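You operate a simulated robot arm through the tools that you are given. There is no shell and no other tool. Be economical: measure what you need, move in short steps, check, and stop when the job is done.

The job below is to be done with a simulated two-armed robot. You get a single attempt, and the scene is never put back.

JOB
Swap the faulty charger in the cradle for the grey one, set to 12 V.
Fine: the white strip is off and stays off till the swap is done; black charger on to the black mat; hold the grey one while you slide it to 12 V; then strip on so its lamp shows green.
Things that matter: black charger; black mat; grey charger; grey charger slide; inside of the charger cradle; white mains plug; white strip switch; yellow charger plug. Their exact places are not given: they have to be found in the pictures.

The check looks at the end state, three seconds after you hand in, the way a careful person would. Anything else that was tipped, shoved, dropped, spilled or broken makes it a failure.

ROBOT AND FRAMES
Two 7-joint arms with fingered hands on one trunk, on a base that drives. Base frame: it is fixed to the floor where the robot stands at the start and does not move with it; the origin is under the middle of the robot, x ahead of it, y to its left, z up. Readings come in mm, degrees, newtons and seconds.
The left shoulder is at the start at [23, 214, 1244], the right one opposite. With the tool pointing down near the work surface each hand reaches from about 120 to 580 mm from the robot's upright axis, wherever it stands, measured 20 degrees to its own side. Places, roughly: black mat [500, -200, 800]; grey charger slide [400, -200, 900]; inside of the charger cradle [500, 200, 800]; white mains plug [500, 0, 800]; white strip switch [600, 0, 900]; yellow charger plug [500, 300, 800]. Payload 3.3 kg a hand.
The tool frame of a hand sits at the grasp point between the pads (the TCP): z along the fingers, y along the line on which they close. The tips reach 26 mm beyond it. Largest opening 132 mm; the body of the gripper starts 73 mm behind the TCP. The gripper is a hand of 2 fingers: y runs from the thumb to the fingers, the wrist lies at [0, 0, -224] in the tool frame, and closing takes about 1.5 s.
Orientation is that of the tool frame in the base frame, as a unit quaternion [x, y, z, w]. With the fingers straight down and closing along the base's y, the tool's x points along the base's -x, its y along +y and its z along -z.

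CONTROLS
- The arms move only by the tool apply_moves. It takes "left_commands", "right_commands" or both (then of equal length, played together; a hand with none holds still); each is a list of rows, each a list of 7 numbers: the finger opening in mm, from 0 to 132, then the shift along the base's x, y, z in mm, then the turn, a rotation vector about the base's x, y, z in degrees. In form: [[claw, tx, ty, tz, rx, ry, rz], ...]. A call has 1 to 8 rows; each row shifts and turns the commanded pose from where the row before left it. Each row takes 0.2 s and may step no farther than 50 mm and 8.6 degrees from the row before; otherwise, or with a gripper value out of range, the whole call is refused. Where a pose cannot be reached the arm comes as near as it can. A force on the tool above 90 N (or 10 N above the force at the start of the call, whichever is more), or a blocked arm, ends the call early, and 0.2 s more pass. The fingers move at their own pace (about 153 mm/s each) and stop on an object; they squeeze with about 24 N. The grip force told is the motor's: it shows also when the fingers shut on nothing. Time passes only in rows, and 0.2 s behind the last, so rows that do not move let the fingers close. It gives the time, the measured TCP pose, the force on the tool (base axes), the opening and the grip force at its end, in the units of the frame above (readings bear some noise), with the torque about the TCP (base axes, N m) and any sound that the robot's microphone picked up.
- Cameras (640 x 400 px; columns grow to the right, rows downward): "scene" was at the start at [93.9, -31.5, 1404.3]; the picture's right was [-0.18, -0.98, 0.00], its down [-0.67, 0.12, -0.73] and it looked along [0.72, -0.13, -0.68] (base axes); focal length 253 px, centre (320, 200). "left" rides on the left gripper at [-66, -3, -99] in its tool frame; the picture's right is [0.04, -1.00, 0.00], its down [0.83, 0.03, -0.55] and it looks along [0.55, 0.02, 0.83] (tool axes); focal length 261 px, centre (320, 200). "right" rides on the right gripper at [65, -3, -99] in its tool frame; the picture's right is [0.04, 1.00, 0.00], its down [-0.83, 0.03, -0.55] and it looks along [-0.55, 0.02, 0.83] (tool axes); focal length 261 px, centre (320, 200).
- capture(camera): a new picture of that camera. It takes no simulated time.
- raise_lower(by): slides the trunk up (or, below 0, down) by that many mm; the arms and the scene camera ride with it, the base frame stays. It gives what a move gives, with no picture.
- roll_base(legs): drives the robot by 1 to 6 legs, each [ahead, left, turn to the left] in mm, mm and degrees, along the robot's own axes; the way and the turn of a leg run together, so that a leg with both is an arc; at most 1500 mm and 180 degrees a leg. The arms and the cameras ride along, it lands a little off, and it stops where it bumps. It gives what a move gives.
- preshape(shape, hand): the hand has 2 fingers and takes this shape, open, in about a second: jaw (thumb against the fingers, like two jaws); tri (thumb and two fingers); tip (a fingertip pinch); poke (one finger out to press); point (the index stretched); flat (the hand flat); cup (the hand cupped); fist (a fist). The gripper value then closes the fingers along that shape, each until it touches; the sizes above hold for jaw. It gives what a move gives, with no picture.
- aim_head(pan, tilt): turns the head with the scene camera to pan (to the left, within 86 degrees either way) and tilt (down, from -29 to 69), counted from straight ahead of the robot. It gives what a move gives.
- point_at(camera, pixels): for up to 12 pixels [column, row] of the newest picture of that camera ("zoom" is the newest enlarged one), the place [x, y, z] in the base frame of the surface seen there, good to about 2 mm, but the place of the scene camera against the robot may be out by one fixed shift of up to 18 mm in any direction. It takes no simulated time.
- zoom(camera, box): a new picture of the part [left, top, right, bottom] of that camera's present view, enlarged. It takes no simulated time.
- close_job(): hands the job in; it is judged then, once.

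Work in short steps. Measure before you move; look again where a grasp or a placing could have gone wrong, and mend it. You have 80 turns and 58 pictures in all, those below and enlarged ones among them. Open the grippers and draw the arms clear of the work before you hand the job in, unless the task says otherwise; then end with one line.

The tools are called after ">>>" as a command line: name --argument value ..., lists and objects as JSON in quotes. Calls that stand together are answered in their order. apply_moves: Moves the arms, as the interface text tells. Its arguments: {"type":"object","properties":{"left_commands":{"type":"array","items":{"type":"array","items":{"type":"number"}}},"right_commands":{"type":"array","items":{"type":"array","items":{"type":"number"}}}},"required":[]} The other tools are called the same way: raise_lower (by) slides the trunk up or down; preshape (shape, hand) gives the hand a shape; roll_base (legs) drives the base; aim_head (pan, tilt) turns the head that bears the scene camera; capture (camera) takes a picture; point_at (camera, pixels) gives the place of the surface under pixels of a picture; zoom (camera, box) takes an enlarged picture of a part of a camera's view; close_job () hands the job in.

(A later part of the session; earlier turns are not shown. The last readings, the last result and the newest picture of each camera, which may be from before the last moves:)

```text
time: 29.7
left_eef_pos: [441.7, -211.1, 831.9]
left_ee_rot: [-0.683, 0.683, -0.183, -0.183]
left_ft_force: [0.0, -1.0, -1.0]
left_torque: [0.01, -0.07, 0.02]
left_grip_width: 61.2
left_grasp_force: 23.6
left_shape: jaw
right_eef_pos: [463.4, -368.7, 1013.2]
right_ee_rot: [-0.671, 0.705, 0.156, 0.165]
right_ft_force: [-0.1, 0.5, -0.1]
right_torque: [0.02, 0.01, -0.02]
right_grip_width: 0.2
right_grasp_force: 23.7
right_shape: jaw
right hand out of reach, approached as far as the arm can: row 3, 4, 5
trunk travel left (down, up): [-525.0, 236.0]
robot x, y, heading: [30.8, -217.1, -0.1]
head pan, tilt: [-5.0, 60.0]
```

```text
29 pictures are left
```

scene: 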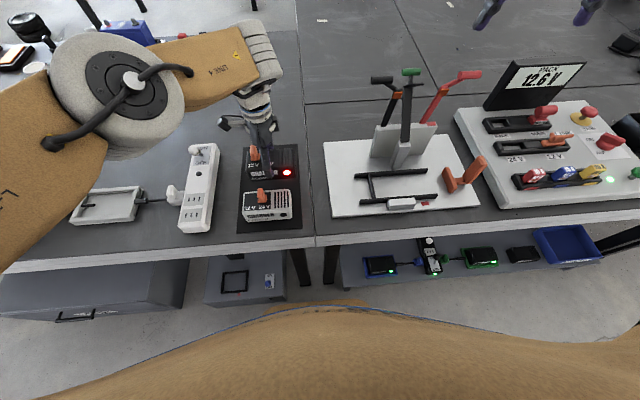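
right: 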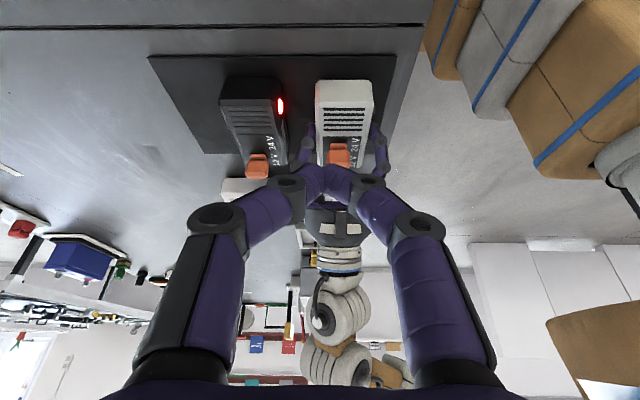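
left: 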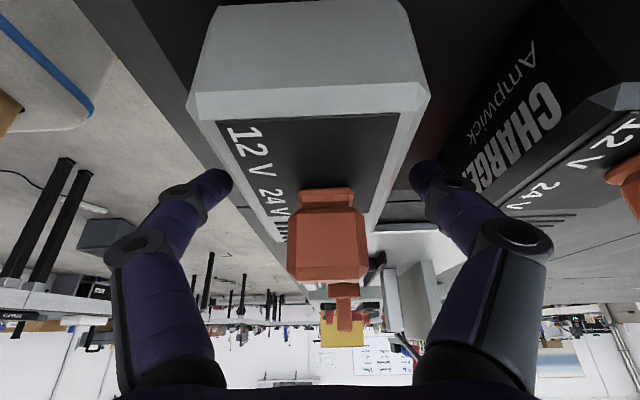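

Grey is held (61 mm, 24 N). The right hand ran near a limit while high; I continue toward (441, −285, 930) and see whether it frees up lower.

>>> apply_moves --right_commands '[[0, -5, 15, -15, 0, 0, 0], [0, -5, 15, -15, 0, 0, 0], [0, -5, 15, -15, 0, 0, 0], [0, -5, 15, -15, 0, 0, 0], [0, 0, 10, -10, 0, 0, 0], [0, 0, 0, 0, 0, 0, 0]]'

```text
time: 31.1
left_eef_pos: [440.8, -211.4, 830.3]
left_ee_rot: [-0.682, 0.684, -0.184, -0.184]
left_ft_force: [-1.1, 0.2, -0.6]
left_torque: [0.01, 0.01, 0.02]
left_grip_width: 61.1
left_grasp_force: 23.9
left_shape: jaw
right_eef_pos: [474.0, -352.8, 943.6]
right_ee_rot: [-0.68, 0.701, 0.152, 0.154]
right_ft_force: [0.2, 0.7, -0.2]
right_torque: [0.03, 0.01, 0.02]
right_grip_width: 0.0
right_grasp_force: 24.0
right_shape: jaw
right hand out of reach, approached as far as the arm can: row 1, 2, 3, 4, 5
trunk travel left (down, up): [-525.0, 236.0]
robot x, y, heading: [32.1, -212.4, -0.0]
head pan, tilt: [-5.0, 60.0]
```

The right arm is jammed at a joint limit with this tilt. I take the tilt off and draw it closer to the body first, then approach anew.

>>> apply_moves --right_commands '[[0, -10, -10, 20, -8, 0, 0], [0, -20, -10, 20, -8, 0, 0], [0, -25, 0, 20, -8, 0, 0], [0, -25, 10, 10, 0, 0, 0], [0, -20, 20, 10, 0, 0, 0], [0, -10, 20, 0, 0, 0, 0], [0, 0, 0, 0, 0, 0, 0]]'

```text
time: 32.7
left_eef_pos: [442.3, -210.8, 832.4]
left_ee_rot: [-0.683, 0.683, -0.184, -0.184]
left_ft_force: [-1.5, 0.3, -0.4]
left_torque: [-0.01, -0.01, 0.02]
left_grip_width: 61.0
left_grasp_force: 23.5
left_shape: jaw
right_eef_pos: [457.5, -471.0, 1035.1]
right_ee_rot: [-0.684, 0.728, 0.042, 0.033]
right_ft_force: [-0.2, -0.4, -1.4]
right_torque: [0.01, -0.01, -0.01]
right_grip_width: 0.1
right_grasp_force: 24.0
right_shape: jaw
right hand out of reach, approached as far as the arm can: row 1, 2, 3, 4, 5, 6
trunk travel left (down, up): [-525.0, 236.0]
robot x, y, heading: [33.4, -215.2, -0.1]
head pan, tilt: [-5.0, 60.0]
```

It keeps drifting outward, so the +90° yaw is the problem. I turn the right hand back toward 0° while rising and see.

>>> apply_moves --right_commands '[[0, 0, 0, 20, 0, 0, -8.5], [0, 0, 0, 20, 0, 0, -8.5], [0, 0, 0, 20, 0, 0, -8.5], [0, 0, 10, 0, 0, 0, -8.5], [0, 0, 20, 0, 0, 0, -8.5], [0, -10, 20, 0, 0, 0, -8.5], [0, -10, 20, 0, 0, 0, -8.5], [0, -10, 20, 0, 0, 0, -8.5]]'

>>> apply_moves --right_commands '[[0, 0, 20, 0, 0, 0, -8.5], [0, 0, 20, 0, 0, 0, -8.5], [0, 0, 20, 0, 0, 0, -8.5], [0, 0, 10, 0, 0, 0, -8.5], [0, 0, 10, 0, 0, 0, -8.5], [0, 0, 10, 0, 0, 0, -8.5], [0, 0, 10, 0, 0, 0, -8.5], [0, 0, 10, 0, 0, 0, -8.5]]'

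```text
time: 34.5
left_eef_pos: [441.7, -210.6, 831.8]
left_ee_rot: [-0.682, 0.684, -0.183, -0.184]
left_ft_force: [1.2, 0.3, 0.2]
left_torque: [0.01, 0.01, -0.01]
left_grip_width: 60.8
left_grasp_force: 24.2
left_shape: jaw
right_eef_pos: [448.2, -464.9, 1135.0]
right_ee_rot: [-0.18, 0.983, 0.02, 0.026]
right_ft_force: [0.1, 0.6, 0.1]
right_torque: [-0.02, -0.01, -0.01]
right_grip_width: 0.0
right_grasp_force: 23.7
right_shape: jaw
right hand out of reach, approached as far as the arm can: row 4, 5, 6, 7, 8
trunk travel left (down, up): [-525.0, 236.0]
robot x, y, heading: [31.1, -218.1, -0.1]
head pan, tilt: [-5.0, 60.0]
```

```text
time: 36.3
left_eef_pos: [440.6, -210.3, 831.6]
left_ee_rot: [-0.682, 0.684, -0.183, -0.184]
left_ft_force: [0.5, 0.6, 0.2]
left_torque: [0.0, 0.02, 0.02]
left_grip_width: 61.1
left_grasp_force: 23.9
left_shape: jaw
right_eef_pos: [455.0, -463.1, 1176.0]
right_ee_rot: [0.393, 0.919, -0.006, 0.027]
right_ft_force: [0.7, 0.4, 0.1]
right_torque: [0.02, -0.01, 0.0]
right_grip_width: 0.0
right_grasp_force: 24.0
right_shape: jaw
right hand out of reach, approached as far as the arm can: row 1, 3, 7, 8
trunk travel left (down, up): [-525.0, 236.0]
robot x, y, heading: [33.5, -214.7, -0.0]
head pan, tilt: [-5.0, 60.0]
```

The right hand still refuses to come inward. I look at the arms' posture with the head.

>>> aim_head --pan -15 --tilt 40

>>> capture --camera "scene"

```text
time: 37.1
left_eef_pos: [440.8, -210.7, 831.9]
left_ee_rot: [-0.682, 0.684, -0.183, -0.184]
left_ft_force: [-0.3, 1.4, 0.1]
left_torque: [0.01, 0.01, 0.0]
left_grip_width: 61.2
left_grasp_force: 24.6
left_shape: jaw
right_eef_pos: [455.2, -463.9, 1176.6]
right_ee_rot: [0.39, 0.92, -0.006, 0.028]
right_ft_force: [-0.7, 0.8, 0.6]
right_torque: [0.02, 0.02, -0.03]
right_grip_width: 0.0
right_grasp_force: 23.8
right_shape: jaw
trunk travel left (down, up): [-525.0, 236.0]
robot x, y, heading: [32.0, -213.2, -0.2]
head pan, tilt: [-15.0, 40.0]
```

```text
28 pictures are left
```

scene: 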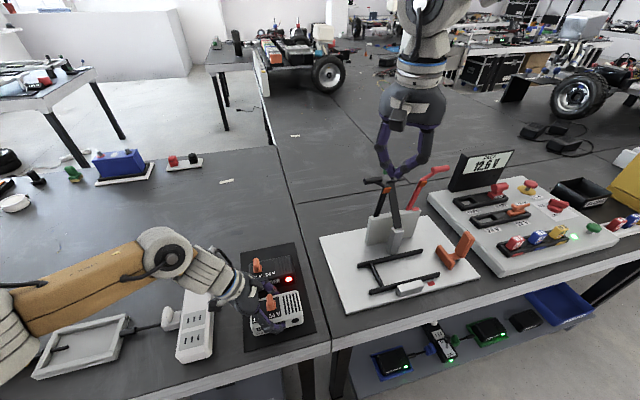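

Nothing touches. The wrist is above shoulder height there, so I try drawing the right hand back toward the body and down, away from the clamp tower.

>>> apply_moves --right_commands '[[0, -35, 0, 0, 0, 0, 0], [0, -35, 0, 0, 0, 0, 0], [0, -35, 10, -10, 0, 0, 0], [0, -30, 20, -20, 0, 0, 0], [0, -10, 30, -20, 0, 0, 0], [0, 0, 30, -20, 0, 0, 0], [0, 0, 30, -20, 0, 0, 0]]'

```text
time: 38.7
left_eef_pos: [441.7, -210.2, 831.0]
left_ee_rot: [-0.683, 0.683, -0.184, -0.183]
left_ft_force: [-0.9, -1.2, 0.0]
left_torque: [0.02, 0.0, 0.01]
left_grip_width: 61.5
left_grasp_force: 24.0
left_shape: jaw
right_eef_pos: [387.5, -513.0, 1142.2]
right_ee_rot: [0.391, 0.92, -0.005, 0.024]
right_ft_force: [0.4, 0.1, 0.8]
right_torque: [-0.01, 0.0, 0.0]
right_grip_width: 0.0
right_grasp_force: 23.8
right_shape: jaw
right hand out of reach, approached as far as the arm can: row 1, 2, 3, 4, 5, 6, 7
trunk travel left (down, up): [-525.0, 236.0]
robot x, y, heading: [34.9, -216.4, 0.2]
head pan, tilt: [-15.0, 40.0]
```

It slides along some joint limit. I restore the starting yaw (0°), then test inward and downward motion with small steps.

>>> apply_moves --right_commands '[[0, 10, 0, 0, 0, 0, 8.5], [0, 10, 0, 0, 0, 0, 8.5], [0, 10, 0, 0, 0, 0, 8.5], [0, 10, 0, 0, 0, 0, 8.5], [0, 0, 0, 0, 0, 0, 8.5], [0, 0, 0, 0, 0, 0, 3.5]]'

>>> apply_moves --right_commands '[[0, 0, 20, -10, 0, 0, 0], [0, 0, 20, -20, 0, 0, 0], [0, 0, 20, -20, 0, 0, 0], [0, 0, 20, -20, 0, 0, 0], [0, 0, 20, -20, 0, 0, 0]]'

```text
time: 40.1
left_eef_pos: [440.5, -210.0, 831.9]
left_ee_rot: [-0.683, 0.683, -0.183, -0.184]
left_ft_force: [-0.3, 0.0, 0.1]
left_torque: [0.0, 0.02, -0.02]
left_grip_width: 61.2
left_grasp_force: 24.0
left_shape: jaw
right_eef_pos: [428.3, -513.2, 1145.8]
right_ee_rot: [0.005, 0.999, 0.011, 0.032]
right_ft_force: [0.3, -0.6, -0.2]
right_torque: [0.02, 0.02, -0.04]
right_grip_width: 0.0
right_grasp_force: 24.0
right_shape: jaw
trunk travel left (down, up): [-525.0, 236.0]
robot x, y, heading: [36.7, -211.8, -0.0]
head pan, tilt: [-15.0, 40.0]
```

```text
time: 41.3
left_eef_pos: [441.1, -210.0, 831.6]
left_ee_rot: [-0.682, 0.683, -0.183, -0.184]
left_ft_force: [0.1, -0.4, 0.4]
left_torque: [0.0, 0.04, 0.03]
left_grip_width: 61.2
left_grasp_force: 24.0
left_shape: jaw
right_eef_pos: [474.0, -480.4, 1076.2]
right_ee_rot: [0.021, 0.999, 0.027, 0.037]
right_ft_force: [0.8, 1.0, 0.4]
right_torque: [0.0, -0.02, 0.03]
right_grip_width: 0.2
right_grasp_force: 24.1
right_shape: jaw
right hand out of reach, approached as far as the arm can: row 2, 3, 4, 5
trunk travel left (down, up): [-525.0, 236.0]
robot x, y, heading: [34.3, -217.3, -0.2]
head pan, tilt: [-15.0, 40.0]
```

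Moving down needs x to grow. I follow that: go ahead and down away from the limit, over the free strip between tower and mat is uncertain, so I first check the tower's height and place.

>>> point_at --camera "scene" --pixels '[[375, 180], [390, 180], [400, 215], [440, 168], [355, 280], [465, 240], [320, 238], [420, 215], [480, 155]]'

>>> capture --camera "right"

```text
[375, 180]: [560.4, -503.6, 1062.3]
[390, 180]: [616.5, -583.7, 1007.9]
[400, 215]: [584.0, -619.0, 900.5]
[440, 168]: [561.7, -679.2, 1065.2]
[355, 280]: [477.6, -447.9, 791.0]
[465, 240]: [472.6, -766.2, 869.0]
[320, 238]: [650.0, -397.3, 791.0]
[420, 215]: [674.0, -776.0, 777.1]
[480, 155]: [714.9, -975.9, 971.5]
```

```text
27 pictures are left
```

right: 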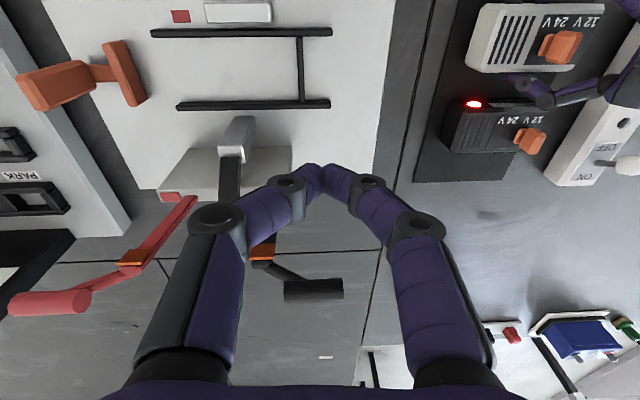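

The tower reaches z≈1065 near (560, −504), so I get away from it. I will lift the grey charger with the left hand, set it in the cradle, and slide it there while still holding it, giving the right hand free space. Lift 160 mm now.

>>> apply_moves --left_commands '[[35, 0, 0, 10, 0, 0, 0], [35, 0, 0, 20, 0, 0, 0], [35, 0, 0, 40, 0, 0, 0], [35, 0, 0, 45, 0, 0, 0], [35, 0, 0, 45, 0, 0, 0]]'

>>> capture --camera "scene"

```text
time: 42.5
left_eef_pos: [439.5, -208.7, 991.4]
left_ee_rot: [0.683, -0.683, 0.183, 0.182]
left_ft_force: [-0.3, 0.8, -3.6]
left_torque: [0.0, -0.03, 0.0]
left_grip_width: 61.3
left_grasp_force: 23.8
left_shape: jaw
right_eef_pos: [470.9, -482.8, 1070.9]
right_ee_rot: [0.024, 0.999, 0.027, 0.031]
right_ft_force: [-0.1, -0.9, 0.0]
right_torque: [-0.01, 0.05, 0.02]
right_grip_width: 0.0
right_grasp_force: 23.9
right_shape: jaw
trunk travel left (down, up): [-525.0, 236.0]
robot x, y, heading: [30.2, -216.1, -0.2]
head pan, tilt: [-15.0, 40.0]
```

```text
26 pictures are left
```

scene: 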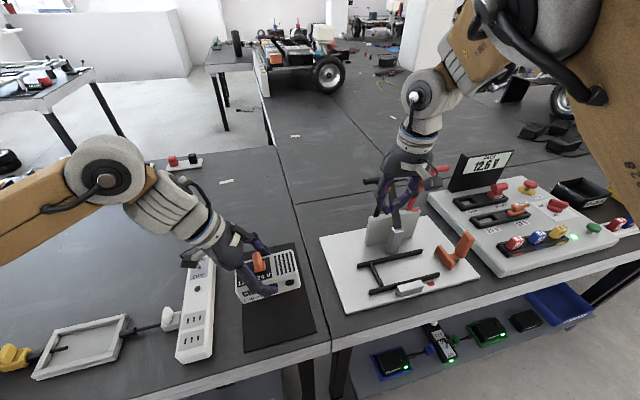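

Grey is lifted. I drive 430 mm left, bringing the grey charger over the cradle and the right arm away from the tower.

>>> roll_base --legs '[[0, 430, 0]]'

>>> apply_moves --right_commands '[[0, 0, 15, -15, 0, 0, 0], [0, 0, 15, -15, 0, 0, 0], [0, -5, 20, -15, 0, 0, 0], [0, -5, 20, -15, 0, 0, 0], [0, -5, 20, -15, 0, 0, 0]]'

```text
time: 45.2
left_eef_pos: [442.4, 222.1, 991.9]
left_ee_rot: [-0.68, 0.686, -0.182, -0.184]
left_ft_force: [0.1, -0.2, -3.6]
left_torque: [0.0, 0.01, -0.02]
left_grip_width: 61.0
left_grasp_force: 23.4
left_shape: jaw
right_eef_pos: [470.9, -50.8, 1068.5]
right_ee_rot: [0.026, 0.999, 0.026, 0.027]
right_ft_force: [-1.0, 0.6, -0.4]
right_torque: [0.0, 0.01, 0.04]
right_grip_width: 0.0
right_grasp_force: 24.5
right_shape: jaw
trunk travel left (down, up): [-525.0, 236.0]
robot x, y, heading: [35.9, 220.5, -0.6]
head pan, tilt: [-15.0, 40.0]
```

```text
time: 46.4
left_eef_pos: [443.2, 221.2, 991.4]
left_ee_rot: [-0.68, 0.685, -0.183, -0.185]
left_ft_force: [-0.4, 1.0, -2.8]
left_torque: [0.02, 0.0, 0.0]
left_grip_width: 61.3
left_grasp_force: 24.1
left_shape: jaw
right_eef_pos: [497.8, -29.7, 1006.4]
right_ee_rot: [0.054, 0.997, 0.045, 0.029]
right_ft_force: [0.6, 0.4, -0.1]
right_torque: [0.04, 0.0, 0.01]
right_grip_width: 0.1
right_grasp_force: 24.0
right_shape: jaw
right hand out of reach, approached as far as the arm can: row 2, 3, 4, 5
trunk travel left (down, up): [-525.0, 236.0]
robot x, y, heading: [33.3, 215.6, -0.5]
head pan, tilt: [-15.0, 40.0]
```

Still the same limit: the right elbow sits high. I raise the trunk 200 mm for room and then lead the right hand out and down, to bring its elbow down.

>>> raise_lower --by 200

>>> apply_moves --right_commands '[[0, 10, 0, -30, 0, 0, 0], [0, 10, 0, -30, 0, 0, 0], [0, 10, 0, -30, 0, 0, 0], [0, 10, 0, -30, 0, 0, 0], [0, 5, 0, -30, 0, 0, 0], [0, 0, 0, -30, 0, 0, 0], [0, 0, 0, -30, 0, 0, 0]]'

```text
time: 48.5
left_eef_pos: [442.2, 222.1, 1190.8]
left_ee_rot: [-0.68, 0.686, -0.182, -0.184]
left_ft_force: [0.1, -0.2, -4.5]
left_torque: [0.01, 0.0, 0.01]
left_grip_width: 61.2
left_grasp_force: 24.5
left_shape: jaw
right_eef_pos: [496.4, -29.3, 1204.2]
right_ee_rot: [0.051, 0.997, 0.042, 0.028]
right_ft_force: [-0.7, 0.2, 0.4]
right_torque: [0.01, -0.02, -0.01]
right_grip_width: 0.1
right_grasp_force: 23.8
right_shape: jaw
trunk travel left (down, up): [-725.0, 36.0]
robot x, y, heading: [32.2, 220.0, -0.6]
head pan, tilt: [-15.0, 40.0]
```

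```text
time: 50.1
left_eef_pos: [441.8, 220.3, 1190.4]
left_ee_rot: [-0.681, 0.685, -0.183, -0.184]
left_ft_force: [0.3, -0.2, -4.6]
left_torque: [0.0, -0.02, 0.0]
left_grip_width: 61.3
left_grasp_force: 23.8
left_shape: jaw
right_eef_pos: [540.5, -15.6, 994.2]
right_ee_rot: [0.027, 0.999, 0.028, 0.029]
right_ft_force: [0.5, 0.0, 0.4]
right_torque: [0.02, 0.0, -0.03]
right_grip_width: 0.0
right_grasp_force: 24.7
right_shape: jaw
trunk travel left (down, up): [-725.0, 36.0]
robot x, y, heading: [34.6, 219.8, -0.4]
head pan, tilt: [-15.0, 40.0]
```

That worked without limits. Now I draw it inward and back at this height.

>>> apply_moves --right_commands '[[0, -15, 10, 0, 0, 0, 0], [0, -20, 10, 0, 0, 0, 0], [0, -20, 15, 0, 0, 0, 0], [0, -20, 15, 0, 0, 0, 0], [0, -20, 15, 0, 0, 0, 0], [0, 0, 15, 0, 0, 0, 0], [0, 0, 15, 0, 0, 0, 0]]'

>>> aim_head --pan 0 --tilt 50

>>> capture --camera "scene"

```text
time: 51.8
left_eef_pos: [441.5, 222.9, 1190.6]
left_ee_rot: [-0.681, 0.685, -0.184, -0.184]
left_ft_force: [0.4, -0.7, -4.2]
left_torque: [0.01, -0.01, 0.01]
left_grip_width: 61.3
left_grasp_force: 23.8
left_shape: jaw
right_eef_pos: [489.2, 10.0, 993.7]
right_ee_rot: [0.035, 0.999, 0.03, 0.026]
right_ft_force: [0.3, 0.7, -0.3]
right_torque: [-0.01, 0.01, 0.01]
right_grip_width: 0.1
right_grasp_force: 24.0
right_shape: jaw
right hand out of reach, approached as far as the arm can: row 3, 4, 5, 6, 7
trunk travel left (down, up): [-725.0, 36.0]
robot x, y, heading: [38.6, 220.7, -0.6]
head pan, tilt: [-15.0, 40.0]
```

```text
time: 52.5
left_eef_pos: [444.1, 221.2, 1190.4]
left_ee_rot: [-0.681, 0.685, -0.183, -0.184]
left_ft_force: [-0.1, -0.4, -4.1]
left_torque: [0.03, -0.01, -0.03]
left_grip_width: 61.3
left_grasp_force: 24.0
left_shape: jaw
right_eef_pos: [490.8, 8.9, 993.6]
right_ee_rot: [0.035, 0.999, 0.029, 0.026]
right_ft_force: [-1.1, -0.4, 0.2]
right_torque: [0.03, -0.01, 0.01]
right_grip_width: 0.2
right_grasp_force: 24.0
right_shape: jaw
trunk travel left (down, up): [-725.0, 36.0]
robot x, y, heading: [37.6, 217.6, -0.5]
head pan, tilt: [0.0, 50.0]
```

```text
25 pictures are left
```

scene: 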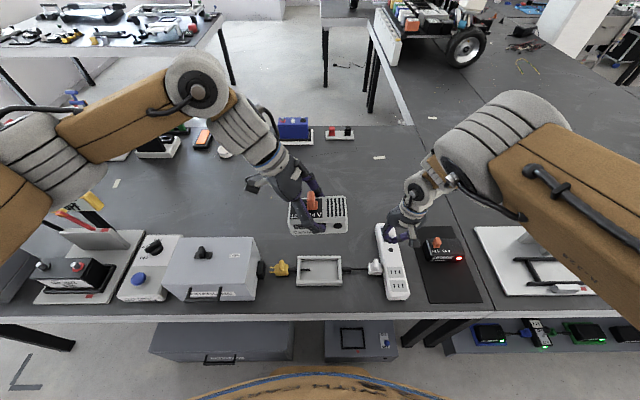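

The right wrist at yaw 0 is probably near its own limit, as +90° was worse. I turn it the other way, to −90°, here in free space.

>>> apply_moves --right_commands '[[0, 0, 0, 0, 0, 0, -8.5], [0, 0, 0, 0, 0, 0, -8.5], [0, 0, 0, 0, 0, 0, -8.5], [0, 0, 0, 0, 0, 0, -8.5], [0, 0, 0, 0, 0, 0, -8.5], [0, 0, 0, 0, 0, 0, -8.5], [0, 0, 0, 0, 0, 0, -8.5], [0, 0, 0, 0, 0, 0, -8.5]]'

>>> apply_moves --right_commands '[[0, -10, 10, 0, 0, 0, -8.5], [0, -10, 10, 0, 0, 0, -8.5], [0, -10, 10, 0, 0, 0, -5], [0, -10, 10, 0, 0, 0, 0], [0, -10, 10, 0, 0, 0, 0]]'

```text
time: 54.3
left_eef_pos: [442.1, 220.4, 1191.0]
left_ee_rot: [-0.681, 0.685, -0.182, -0.184]
left_ft_force: [-0.1, -0.3, -4.4]
left_torque: [0.01, 0.01, 0.01]
left_grip_width: 61.0
left_grasp_force: 23.7
left_shape: jaw
right_eef_pos: [437.0, -113.3, 1029.5]
right_ee_rot: [0.577, 0.815, 0.011, 0.038]
right_ft_force: [0.5, -0.5, 0.4]
right_torque: [-0.01, 0.01, -0.03]
right_grip_width: 0.1
right_grasp_force: 23.5
right_shape: jaw
right hand out of reach, approached as far as the arm can: row 1, 6, 7, 8
trunk travel left (down, up): [-725.0, 36.0]
robot x, y, heading: [33.9, 218.6, -0.6]
head pan, tilt: [0.0, 50.0]
```

```text
time: 55.5
left_eef_pos: [441.4, 221.7, 1190.4]
left_ee_rot: [-0.681, 0.685, -0.183, -0.184]
left_ft_force: [-0.4, -0.8, -4.2]
left_torque: [0.02, -0.03, -0.01]
left_grip_width: 61.1
left_grasp_force: 24.2
left_shape: jaw
right_eef_pos: [319.5, -156.8, 1067.5]
right_ee_rot: [0.724, 0.688, 0.001, 0.039]
right_ft_force: [-0.1, 0.6, -0.4]
right_torque: [-0.02, 0.02, 0.02]
right_grip_width: 0.1
right_grasp_force: 24.3
right_shape: jaw
right hand out of reach, approached as far as the arm can: row 1, 2, 3, 5
trunk travel left (down, up): [-725.0, 36.0]
robot x, y, heading: [35.9, 222.1, -0.4]
head pan, tilt: [0.0, 50.0]
```

Turning to −90° drags it outward too. I turn it back to 0° here, nearer the body, and test inward motion again.

>>> apply_moves --right_commands '[[0, 15, 0, 0, 0, 0, 8.5], [0, 15, 0, 0, 0, 0, 8.5], [0, 15, 0, 0, 0, 0, 8.5], [0, 10, 0, 0, 0, 0, 8.5], [0, 10, 0, 0, 0, 0, 8.5], [0, 0, 0, 0, 0, 0, 8.5], [0, 0, 0, 0, 0, 0, 8.5], [0, 0, 0, 0, 0, 0, 8.5]]'

>>> apply_moves --right_commands '[[0, 0, 20, -10, 0, 0, 8.5], [0, 0, 20, -10, 0, 0, 8.5], [0, 0, 20, -10, 0, 0, 8.5], [0, 0, 20, -10, 0, 0, 8.5], [0, 0, 20, -10, 0, 0, 8.5]]'

>>> capture --camera "scene"

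```text
time: 57.3
left_eef_pos: [442.0, 220.8, 1190.8]
left_ee_rot: [-0.68, 0.686, -0.182, -0.184]
left_ft_force: [-0.8, 0.4, -4.3]
left_torque: [0.03, 0.04, -0.01]
left_grip_width: 61.3
left_grasp_force: 24.2
left_shape: jaw
right_eef_pos: [385.4, -156.2, 1066.2]
right_ee_rot: [0.215, 0.976, 0.023, 0.032]
right_ft_force: [-1.2, 0.1, 0.5]
right_torque: [0.0, -0.01, 0.0]
right_grip_width: 0.0
right_grasp_force: 24.1
right_shape: jaw
trunk travel left (down, up): [-725.0, 36.0]
robot x, y, heading: [35.0, 217.9, -0.2]
head pan, tilt: [0.0, 50.0]
```

```text
time: 58.5
left_eef_pos: [441.9, 221.7, 1189.7]
left_ee_rot: [-0.68, 0.686, -0.183, -0.185]
left_ft_force: [-0.4, 0.3, -4.1]
left_torque: [0.01, -0.01, -0.01]
left_grip_width: 61.1
left_grasp_force: 24.2
left_shape: jaw
right_eef_pos: [382.8, -62.1, 1014.0]
right_ee_rot: [-0.143, 0.989, 0.032, 0.02]
right_ft_force: [-0.1, -0.8, 0.3]
right_torque: [-0.06, 0.02, 0.01]
right_grip_width: 0.0
right_grasp_force: 24.0
right_shape: jaw
trunk travel left (down, up): [-725.0, 36.0]
robot x, y, heading: [36.3, 219.3, -0.3]
head pan, tilt: [0.0, 50.0]
```

```text
24 pictures are left
```

scene: 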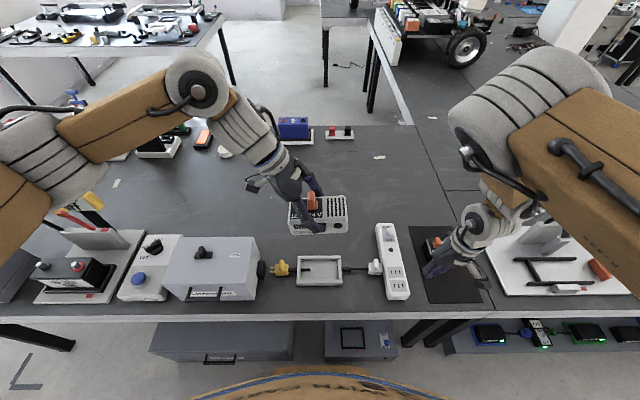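

Now it moves freely with yaw +16°. I continue turning toward +90° and inward.

>>> apply_moves --right_commands '[[0, 5, 20, 0, 0, 0, 8.5], [0, 5, 20, 0, 0, 0, 8.5], [0, 5, 20, 0, 0, 0, 8.5], [0, 5, 20, 0, 0, 0, 8.5], [0, 0, 10, 0, 0, 0, 8.5], [0, 0, 0, 0, 0, 0, 8.5]]'

```text
time: 59.9
left_eef_pos: [442.6, 222.0, 1190.3]
left_ee_rot: [-0.68, 0.686, -0.182, -0.184]
left_ft_force: [0.6, 0.0, -4.8]
left_torque: [0.01, 0.03, 0.03]
left_grip_width: 61.1
left_grasp_force: 24.1
left_shape: jaw
right_eef_pos: [433.0, -20.5, 1006.3]
right_ee_rot: [-0.555, 0.831, 0.038, 0.009]
right_ft_force: [-0.1, 0.2, -0.8]
right_torque: [0.03, 0.0, 0.0]
right_grip_width: 0.1
right_grasp_force: 24.3
right_shape: jaw
right hand out of reach, approached as far as the arm can: row 1, 2, 3, 4, 5
trunk travel left (down, up): [-725.0, 36.0]
robot x, y, heading: [39.6, 220.9, -0.5]
head pan, tilt: [0.0, 50.0]
```

The wrist can't come inside about 245 mm right of centre, but tilting brings the fingertips inward. I finish the yaw and tilt the right hand outward about x by 40°, letting the tip swing left.

>>> apply_moves --right_commands '[[0, 0, 0, 0, 0, 0, 8.5], [0, 0, 0, 0, 0, 0, 8.5], [0, 0, 30, 3, 8, 0, 6], [0, 0, 30, 5, 8, 0, 0], [0, 0, 30, 8, 8, 0, 0], [0, 0, 29, 10, 8, 0, 0], [0, 0, 27, 12, 8, 0, 0]]'

```text
refused: row 3 steps farther than a row can; nothing moved
```

The third row's combined turn was too big; I split it.

>>> apply_moves --right_commands '[[0, 0, 0, 0, 0, 0, 8.5], [0, 0, 0, 0, 0, 0, 8.5], [0, 0, 0, 0, 0, 0, 6], [0, 0, 30, 3, 8, 0, 0], [0, 0, 30, 5, 8, 0, 0], [0, 0, 30, 8, 8, 0, 0], [0, 0, 29, 10, 8, 0, 0], [0, 0, 27, 12, 8, 0, 0]]'

>>> capture --camera "scene"

```text
time: 61.7
left_eef_pos: [443.2, 222.1, 1191.3]
left_ee_rot: [-0.681, 0.685, -0.182, -0.184]
left_ft_force: [-0.4, -0.3, -4.3]
left_torque: [0.04, 0.01, 0.02]
left_grip_width: 61.0
left_grasp_force: 23.6
left_shape: jaw
right_eef_pos: [433.0, 129.4, 1042.3]
right_ee_rot: [0.672, -0.642, -0.276, -0.244]
right_ft_force: [-0.6, 0.1, 0.1]
right_torque: [-0.02, 0.0, -0.02]
right_grip_width: 0.1
right_grasp_force: 23.5
right_shape: jaw
trunk travel left (down, up): [-725.0, 36.0]
robot x, y, heading: [36.1, 215.4, -0.7]
head pan, tilt: [0.0, 50.0]
```

```text
23 pictures are left
```

scene: 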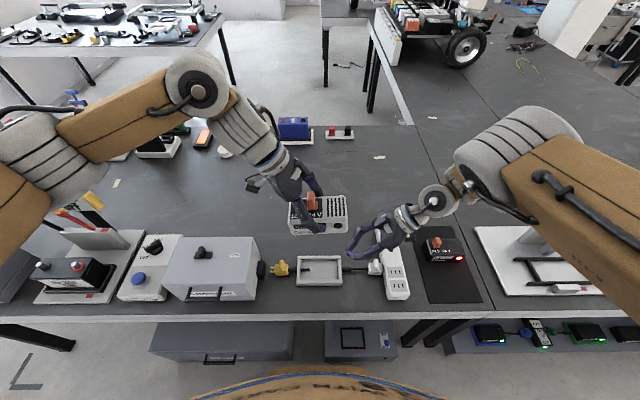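

Works without limits: right tip at (433,129) with 43° tilt. I lift it 80 mm and out a little, then lower the trunk 200 mm.

>>> apply_moves --right_commands '[[0, 0, -20, 40, 0, 0, 0], [0, 0, -20, 40, 0, 0, 0]]'

>>> raise_lower --by -200

```text
time: 62.3
left_eef_pos: [443.1, 221.3, 1191.2]
left_ee_rot: [-0.681, 0.685, -0.183, -0.183]
left_ft_force: [0.1, -0.8, -3.7]
left_torque: [0.0, -0.04, -0.02]
left_grip_width: 61.4
left_grasp_force: 23.9
left_shape: jaw
right_eef_pos: [429.3, 89.9, 1123.6]
right_ee_rot: [0.673, -0.642, -0.276, -0.244]
right_ft_force: [0.5, -0.2, 0.2]
right_torque: [0.0, 0.0, -0.02]
right_grip_width: 0.0
right_grasp_force: 24.3
right_shape: jaw
trunk travel left (down, up): [-725.0, 36.0]
robot x, y, heading: [33.7, 217.2, 0.0]
head pan, tilt: [0.0, 50.0]
```

```text
time: 64.5
left_eef_pos: [442.4, 221.8, 991.7]
left_ee_rot: [-0.681, 0.685, -0.184, -0.184]
left_ft_force: [0.1, 0.0, -3.1]
left_torque: [0.04, -0.02, 0.0]
left_grip_width: 61.3
left_grasp_force: 23.8
left_shape: jaw
right_eef_pos: [431.1, 91.1, 921.8]
right_ee_rot: [0.672, -0.642, -0.276, -0.243]
right_ft_force: [0.4, -0.5, -0.1]
right_torque: [0.0, 0.0, 0.0]
right_grip_width: 0.1
right_grasp_force: 23.2
right_shape: jaw
trunk travel left (down, up): [-525.0, 236.0]
robot x, y, heading: [36.0, 220.1, -0.3]
head pan, tilt: [0.0, 50.0]
```

Left holds grey at (442,222,992). I move it over the cradle centre (489.5, 218) and lower to z≈870, then check.

>>> apply_moves --left_commands '[[35, 16, -1, -20, 0, 0, 0], [35, 16, -1, -30, 0, 0, 0], [35, 15, -1, -30, 0, 0, 0], [35, 0, 0, -30, 0, 0, 0], [35, 0, 0, -12, 0, 0, 0], [35, 0, 0, 0, 0, 0, 0]]'

>>> zoom --camera "scene" --box '[220, 200, 420, 325]'

>>> capture --camera "left"

```text
time: 65.9
left_eef_pos: [488.0, 219.5, 867.3]
left_ee_rot: [-0.681, 0.685, -0.183, -0.184]
left_ft_force: [0.6, 0.1, -3.9]
left_torque: [0.05, 0.02, -0.02]
left_grip_width: 61.2
left_grasp_force: 23.8
left_shape: jaw
right_eef_pos: [430.8, 90.8, 921.8]
right_ee_rot: [0.673, -0.641, -0.276, -0.243]
right_ft_force: [-0.4, 0.2, 0.5]
right_torque: [0.03, 0.01, 0.0]
right_grip_width: 0.0
right_grasp_force: 24.0
right_shape: jaw
trunk travel left (down, up): [-525.0, 236.0]
robot x, y, heading: [35.4, 220.2, -0.3]
head pan, tilt: [0.0, 50.0]
```

```text
3.20 times, centred on (320, 262) of scene
```

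zoom: 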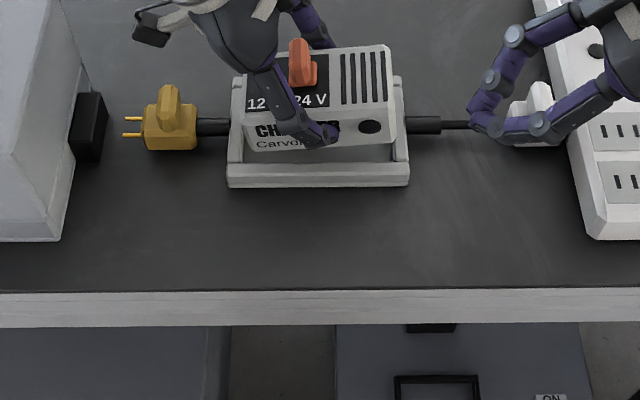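

```text
21 pictures are left
```

left: 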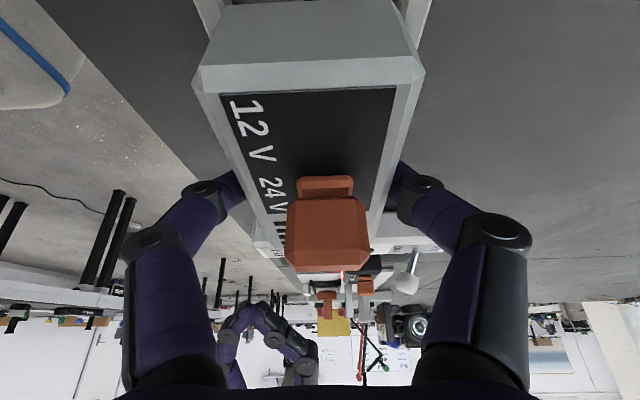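

Charger is centred between the cradle walls. I lower it, shifting 1.5 mm ahead, with small final steps to feel the floor.

>>> apply_moves --left_commands '[[35, 1.5, 0, -10, 0, 0, 0], [35, 0, 0, -10, 0, 0, 0], [35, 0, 0, -7, 0, 0, 0], [35, 0, 0, -3, 0, 0, 0], [35, 0, 0, 0, 0, 0, 0]]'

```text
time: 67.1
left_eef_pos: [490.4, 217.4, 842.9]
left_ee_rot: [-0.68, 0.685, -0.187, -0.183]
left_ft_force: [0.4, 3.0, 22.3]
left_torque: [-0.14, 0.02, 0.06]
left_grip_width: 60.8
left_grasp_force: 24.2
left_shape: jaw
right_eef_pos: [430.0, 91.3, 923.4]
right_ee_rot: [0.673, -0.642, -0.275, -0.243]
right_ft_force: [0.8, -0.2, 0.0]
right_torque: [0.01, 0.03, 0.0]
right_grip_width: 0.2
right_grasp_force: 24.4
right_shape: jaw
trunk travel left (down, up): [-525.0, 236.0]
robot x, y, heading: [34.4, 218.4, -0.2]
head pan, tilt: [0.0, 50.0]
```

Contact came 9 mm early (22 N at z 843): something catches. I raise 6 mm and look closely.

>>> apply_moves --left_commands '[[35, 0, 0, 6, 0, 0, 0], [35, 0, 0, 0, 0, 0, 0]]'

>>> zoom --camera "scene" --box '[260, 200, 380, 275]'

>>> capture --camera "left"

```text
time: 67.7
left_eef_pos: [489.3, 218.7, 843.9]
left_ee_rot: [-0.681, 0.686, -0.181, -0.184]
left_ft_force: [0.0, -0.1, -2.7]
left_torque: [0.02, -0.01, 0.02]
left_grip_width: 61.4
left_grasp_force: 24.6
left_shape: jaw
right_eef_pos: [432.0, 89.6, 921.5]
right_ee_rot: [0.672, -0.643, -0.275, -0.243]
right_ft_force: [-1.0, -0.3, -0.4]
right_torque: [0.0, 0.03, -0.03]
right_grip_width: 0.0
right_grasp_force: 24.4
right_shape: jaw
trunk travel left (down, up): [-525.0, 236.0]
robot x, y, heading: [33.6, 216.2, -0.5]
head pan, tilt: [0.0, 50.0]
```

```text
5.33 times, centred on (320, 238) of scene
```

zoom: 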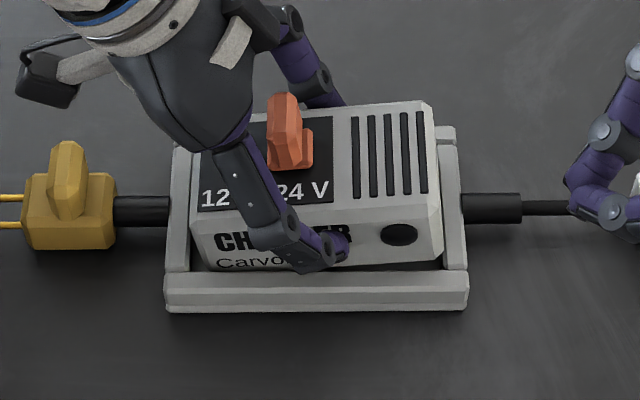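

```text
19 pictures are left
```

left: 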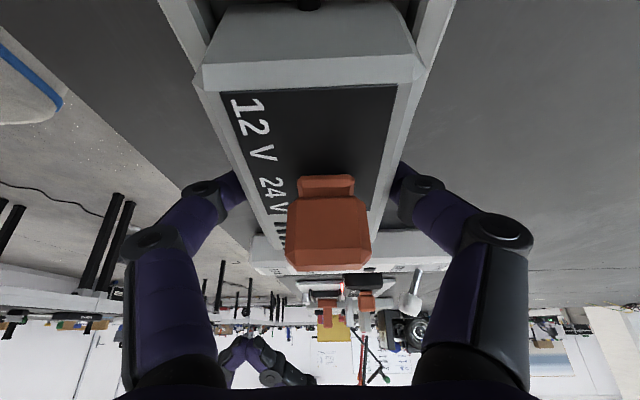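

The charger looks rolled about 2–3° in the grip (the −y end higher). I measure the charger's edges against the cradle walls in this zoom.

>>> point_at --camera "zoom" --pixels '[[430, 190], [343, 115], [205, 205], [436, 200], [452, 200], [180, 200], [186, 200], [320, 280], [210, 262], [425, 250], [420, 115], [205, 190]]'

>>> point_at --camera "left" --pixels '[[250, 80], [370, 80], [240, 30], [370, 30], [309, 20], [222, 8], [400, 8], [310, 3], [290, 240], [185, 40], [435, 40], [300, 60]]'

```text
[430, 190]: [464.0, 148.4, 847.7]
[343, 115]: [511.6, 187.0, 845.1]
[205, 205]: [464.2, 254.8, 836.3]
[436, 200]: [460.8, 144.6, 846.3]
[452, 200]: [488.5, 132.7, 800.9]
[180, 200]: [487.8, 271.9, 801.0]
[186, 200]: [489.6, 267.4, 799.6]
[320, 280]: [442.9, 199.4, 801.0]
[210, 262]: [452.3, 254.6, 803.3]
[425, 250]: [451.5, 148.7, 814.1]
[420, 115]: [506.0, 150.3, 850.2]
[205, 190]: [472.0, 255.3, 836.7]
```

```text
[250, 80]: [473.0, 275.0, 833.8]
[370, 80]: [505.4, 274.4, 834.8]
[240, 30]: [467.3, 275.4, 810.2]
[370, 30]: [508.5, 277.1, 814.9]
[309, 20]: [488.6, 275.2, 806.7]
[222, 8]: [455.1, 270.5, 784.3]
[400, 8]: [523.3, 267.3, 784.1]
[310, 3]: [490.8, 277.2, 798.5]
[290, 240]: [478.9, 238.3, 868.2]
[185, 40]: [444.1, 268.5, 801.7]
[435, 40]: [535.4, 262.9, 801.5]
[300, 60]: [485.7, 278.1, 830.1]
```

The +y end is 12 mm lower than the −y end: the charger is rolled 6.7° in the grip, and that end met the floor first (so the rod is not in the way). I turn the hand +6.7° about x to level it, shift 2 mm in −y, and re-check.

>>> apply_moves --left_commands '[[35, 0, 0, 6, 0, 0, 0], [35, 0, -2, 0, 6.7, 0, 0], [35, 0, 0, 0, 0, 0, 0]]'

>>> zoom --camera "scene" --box '[260, 200, 380, 275]'

>>> point_at --camera "zoom" --pixels '[[430, 180], [205, 195], [345, 180], [208, 255], [430, 240], [205, 205], [425, 170], [437, 190]]'

```text
time: 68.5
left_eef_pos: [490.2, 216.0, 850.9]
left_ee_rot: [-0.69, 0.695, -0.141, -0.144]
left_ft_force: [-0.2, -0.1, -3.8]
left_torque: [0.03, -0.03, 0.02]
left_grip_width: 61.4
left_grasp_force: 23.8
left_shape: jaw
right_eef_pos: [431.3, 91.3, 921.2]
right_ee_rot: [0.672, -0.643, -0.276, -0.244]
right_ft_force: [0.0, 0.6, 0.1]
right_torque: [-0.05, 0.01, -0.01]
right_grip_width: 0.0
right_grasp_force: 24.3
right_shape: jaw
trunk travel left (down, up): [-525.0, 236.0]
robot x, y, heading: [37.1, 220.8, -0.5]
head pan, tilt: [0.0, 50.0]
```

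```text
5.33 times, centred on (320, 238) of scene
```

zoom: 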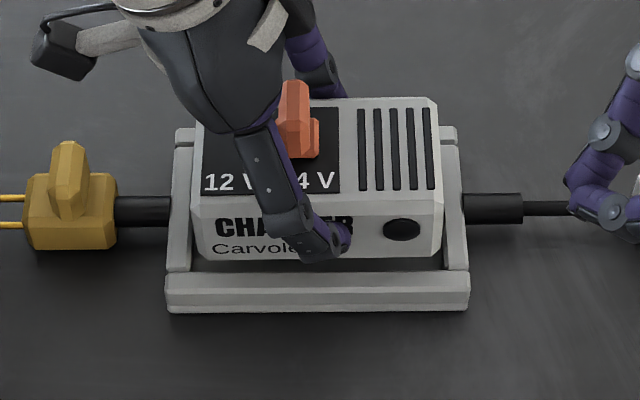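

```text
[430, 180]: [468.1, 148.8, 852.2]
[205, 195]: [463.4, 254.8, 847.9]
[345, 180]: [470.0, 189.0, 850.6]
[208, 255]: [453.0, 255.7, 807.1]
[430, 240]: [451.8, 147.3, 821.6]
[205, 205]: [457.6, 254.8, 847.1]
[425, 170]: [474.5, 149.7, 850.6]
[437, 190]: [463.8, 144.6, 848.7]
```

Nearly level now. I lower the remaining ~17 mm with gentle steps.

>>> apply_moves --left_commands '[[35, 0, 0, -7, 0.8, 0, 0], [35, 0, 0, -5, 0, 0, 0], [35, 0, 0, -3, 0, 0, 0], [35, 0, 0, -2, 0, 0, 0], [35, 0, 0, 0, 0, 0, 0]]'

```text
time: 69.7
left_eef_pos: [492.0, 219.0, 835.4]
left_ee_rot: [-0.691, 0.696, -0.14, -0.139]
left_ft_force: [1.4, 1.2, 8.2]
left_torque: [-0.04, -0.06, 0.02]
left_grip_width: 61.3
left_grasp_force: 23.9
left_shape: jaw
right_eef_pos: [431.0, 90.4, 922.6]
right_ee_rot: [0.672, -0.642, -0.276, -0.244]
right_ft_force: [-0.4, -0.1, 0.1]
right_torque: [0.0, 0.01, 0.01]
right_grip_width: 0.0
right_grasp_force: 23.9
right_shape: jaw
trunk travel left (down, up): [-525.0, 236.0]
robot x, y, heading: [34.1, 220.8, -0.5]
head pan, tilt: [0.0, 50.0]
```

Grey is seated (z 835, +8 N), still held by the left hand. Knob should be near (492, 226, 857) with its −y face at about y 217; I bring the right fingertip near (493, 188, 874) on its −y side.

>>> apply_moves --right_commands '[[0, 20, 15, 0, 0, 0, 0], [0, 20, 15, 0, 0, 0, 0], [0, 22, 20, -10, 0, 0, 0], [0, 0, 20, -15, 0, 0, 0], [0, 0, 10, -15, 0, 0, 0], [0, 0, 0, 0, 0, 0, 0]]'

>>> zoom --camera "scene" --box '[260, 180, 400, 268]'

>>> capture --camera "left"

```text
time: 71.1
left_eef_pos: [491.0, 216.7, 834.5]
left_ee_rot: [-0.691, 0.696, -0.138, -0.139]
left_ft_force: [4.0, 0.2, 13.0]
left_torque: [-0.13, -0.14, 0.01]
left_grip_width: 61.2
left_grasp_force: 24.3
left_shape: jaw
right_eef_pos: [492.7, 170.8, 884.2]
right_ee_rot: [0.672, -0.643, -0.275, -0.244]
right_ft_force: [0.0, -0.7, -0.9]
right_torque: [0.02, 0.03, -0.01]
right_grip_width: 0.0
right_grasp_force: 23.6
right_shape: jaw
trunk travel left (down, up): [-525.0, 236.0]
robot x, y, heading: [34.8, 217.5, -0.6]
head pan, tilt: [0.0, 50.0]
```

```text
4.55 times, centred on (330, 224) of scene
```

zoom: 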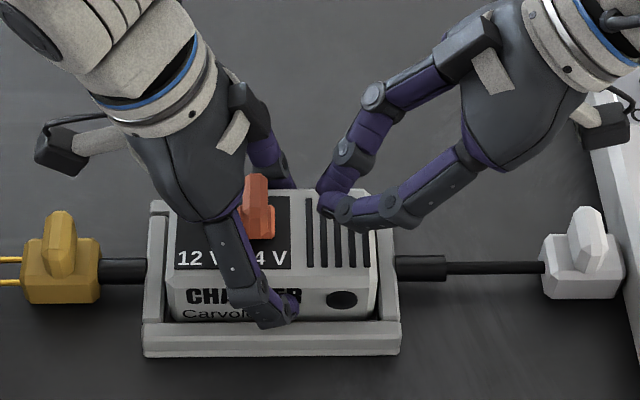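

```text
16 pictures are left
```

left: 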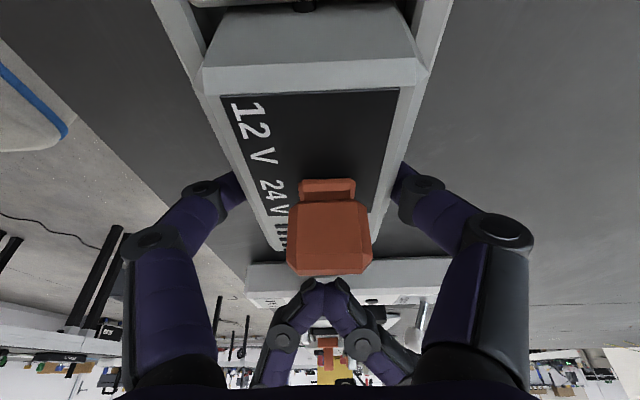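

Fingertips are lined up behind the knob. I measure tip and knob positions in the same left picture.

>>> point_at --camera "left" --pixels '[[314, 290], [334, 290], [300, 240], [360, 240], [328, 206], [328, 270], [328, 186], [310, 190]]'

>>> point_at --camera "zoom" --pixels '[[327, 205], [333, 190], [270, 222], [257, 190], [262, 180], [268, 205]]'

```text
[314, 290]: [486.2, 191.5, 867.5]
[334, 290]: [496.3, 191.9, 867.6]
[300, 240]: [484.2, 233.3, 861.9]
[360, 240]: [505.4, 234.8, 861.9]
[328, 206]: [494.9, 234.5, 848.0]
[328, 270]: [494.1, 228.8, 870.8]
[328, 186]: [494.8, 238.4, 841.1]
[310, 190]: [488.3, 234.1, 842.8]
```

```text
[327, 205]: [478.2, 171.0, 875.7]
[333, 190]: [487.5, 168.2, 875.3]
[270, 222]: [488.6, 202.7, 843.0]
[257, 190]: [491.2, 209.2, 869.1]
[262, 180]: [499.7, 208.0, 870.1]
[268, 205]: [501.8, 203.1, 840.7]
```

Tip is at (491,190,867), the knob's −y face at y≈219. I lower 11 mm, shift 3 mm ahead, and push left gently until just past contact.

>>> apply_moves --right_commands '[[0, 3, 0, -6, 0, 0, 0], [0, 0, 5, -6, 0, 0, 0], [0, 0, 8, 0, 0, 0, 0], [0, 0, 8, 0, 0, 0, 0], [0, 0, 6, 0, 0, 0, 0], [0, 0, 6, 0, 0, 0, 0], [0, 0, 5, 0, 0, 0, 0]]'

>>> zoom --camera "left" --box '[180, 60, 460, 340]'

```text
time: 72.7
left_eef_pos: [491.1, 217.2, 834.9]
left_ee_rot: [-0.691, 0.696, -0.138, -0.139]
left_ft_force: [3.9, -0.2, 13.7]
left_torque: [-0.11, -0.13, 0.06]
left_grip_width: 60.9
left_grasp_force: 23.8
left_shape: jaw
right_eef_pos: [495.0, 208.6, 871.0]
right_ee_rot: [0.672, -0.642, -0.276, -0.244]
right_ft_force: [0.5, -0.5, -0.2]
right_torque: [-0.03, 0.01, 0.02]
right_grip_width: 0.2
right_grasp_force: 23.6
right_shape: jaw
trunk travel left (down, up): [-525.0, 236.0]
robot x, y, heading: [32.5, 221.9, -0.3]
head pan, tilt: [0.0, 50.0]
```

```text
1.43 times, centred on (320, 200) of left
```

zoom: 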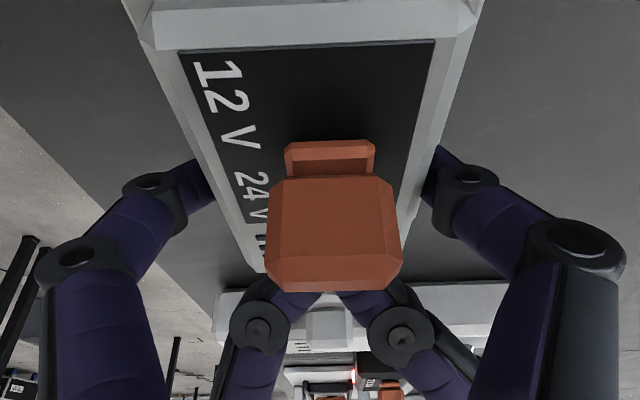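

The knob has begun to move toward 12 V with hardly any force. I push on another 14 mm in small steps.

>>> apply_moves --right_commands '[[0, 0, 4, 0, 0, 0, 0], [0, 0, 4, 0, 0, 0, 0], [0, 0, 3, 0, 0, 0, 0], [0, 0, 3, 0, 0, 0, 0], [0, 0, 0, 0, 0, 0, 0]]'

>>> point_at --camera "zoom" --pixels '[[330, 150], [330, 185]]'

>>> capture --camera "left"

```text
time: 73.9
left_eef_pos: [490.6, 217.6, 835.5]
left_ee_rot: [-0.691, 0.696, -0.137, -0.139]
left_ft_force: [3.5, 0.0, 13.8]
left_torque: [-0.13, -0.15, 0.07]
left_grip_width: 61.3
left_grasp_force: 24.2
left_shape: jaw
right_eef_pos: [495.3, 223.7, 870.3]
right_ee_rot: [0.672, -0.643, -0.275, -0.243]
right_ft_force: [0.3, -0.7, 1.0]
right_torque: [-0.01, 0.0, 0.03]
right_grip_width: 0.2
right_grasp_force: 23.8
right_shape: jaw
trunk travel left (down, up): [-525.0, 236.0]
robot x, y, heading: [36.4, 219.5, -0.5]
head pan, tilt: [0.0, 50.0]
```

```text
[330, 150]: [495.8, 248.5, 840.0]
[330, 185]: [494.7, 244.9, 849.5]
```

```text
14 pictures are left
```

left: 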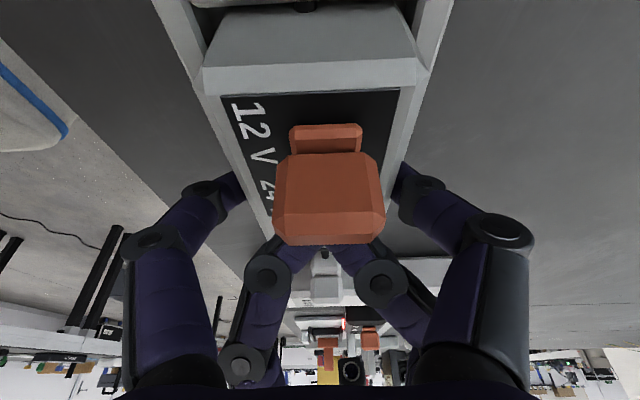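

I measure where the slide block sits now versus its start (+y edge was 238).

>>> point_at --camera "left" --pixels '[[325, 130], [328, 156], [328, 240], [328, 200], [320, 100], [320, 92]]'

```text
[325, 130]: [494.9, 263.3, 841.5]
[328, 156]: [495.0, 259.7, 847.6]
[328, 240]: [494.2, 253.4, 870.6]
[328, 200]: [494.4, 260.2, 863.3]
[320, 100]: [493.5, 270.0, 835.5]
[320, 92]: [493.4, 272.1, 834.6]
```

The slide moved 25 mm, matching the black charger's 12 V place. I nudge 3 mm more to confirm the end stop, then withdraw the right hand.

>>> apply_moves --right_commands '[[0, 0, 1.5, 0, 0, 0, 0], [0, 0, 1.5, 0, 0, 0, 0], [0, 0, 0, 0, 0, 0, 0]]'

>>> apply_moves --right_commands '[[0, 0, -10, 5, 0, 0, 0], [0, 0, -30, 20, 0, 0, 0], [0, 0, -40, 25, 0, 0, 0], [0, -10, -40, 20, 0, 0, 0], [0, -20, -30, 20, 0, 0, 0]]'

>>> capture --camera "left"

>>> point_at --camera "left" --pixels '[[325, 128], [328, 156], [328, 235]]'

```text
time: 74.7
left_eef_pos: [491.1, 217.7, 834.8]
left_ee_rot: [-0.691, 0.696, -0.138, -0.138]
left_ft_force: [3.2, 3.1, 14.2]
left_torque: [-0.05, -0.16, 0.06]
left_grip_width: 61.1
left_grasp_force: 23.8
left_shape: jaw
right_eef_pos: [495.9, 224.2, 870.6]
right_ee_rot: [0.672, -0.642, -0.276, -0.243]
right_ft_force: [0.5, -9.1, 3.3]
right_torque: [-0.14, 0.06, 0.01]
right_grip_width: 0.0
right_grasp_force: 24.5
right_shape: jaw
trunk travel left (down, up): [-525.0, 236.0]
robot x, y, heading: [38.8, 219.1, -0.5]
head pan, tilt: [0.0, 50.0]
```

```text
time: 75.9
left_eef_pos: [490.0, 217.9, 835.1]
left_ee_rot: [-0.692, 0.695, -0.138, -0.139]
left_ft_force: [2.3, 0.2, 14.4]
left_torque: [-0.13, -0.11, -0.02]
left_grip_width: 61.1
left_grasp_force: 23.8
left_shape: jaw
right_eef_pos: [466.0, 74.8, 960.8]
right_ee_rot: [0.673, -0.641, -0.276, -0.244]
right_ft_force: [0.6, -0.3, -0.2]
right_torque: [0.0, 0.01, -0.02]
right_grip_width: 0.0
right_grasp_force: 23.6
right_shape: jaw
trunk travel left (down, up): [-525.0, 236.0]
robot x, y, heading: [33.2, 218.3, -0.4]
head pan, tilt: [0.0, 50.0]
```

```text
13 pictures are left
```

left: 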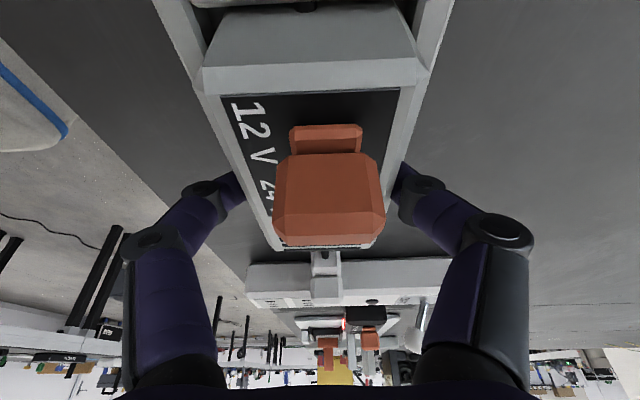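

```text
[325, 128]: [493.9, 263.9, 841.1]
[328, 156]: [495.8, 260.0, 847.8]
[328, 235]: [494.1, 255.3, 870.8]
```

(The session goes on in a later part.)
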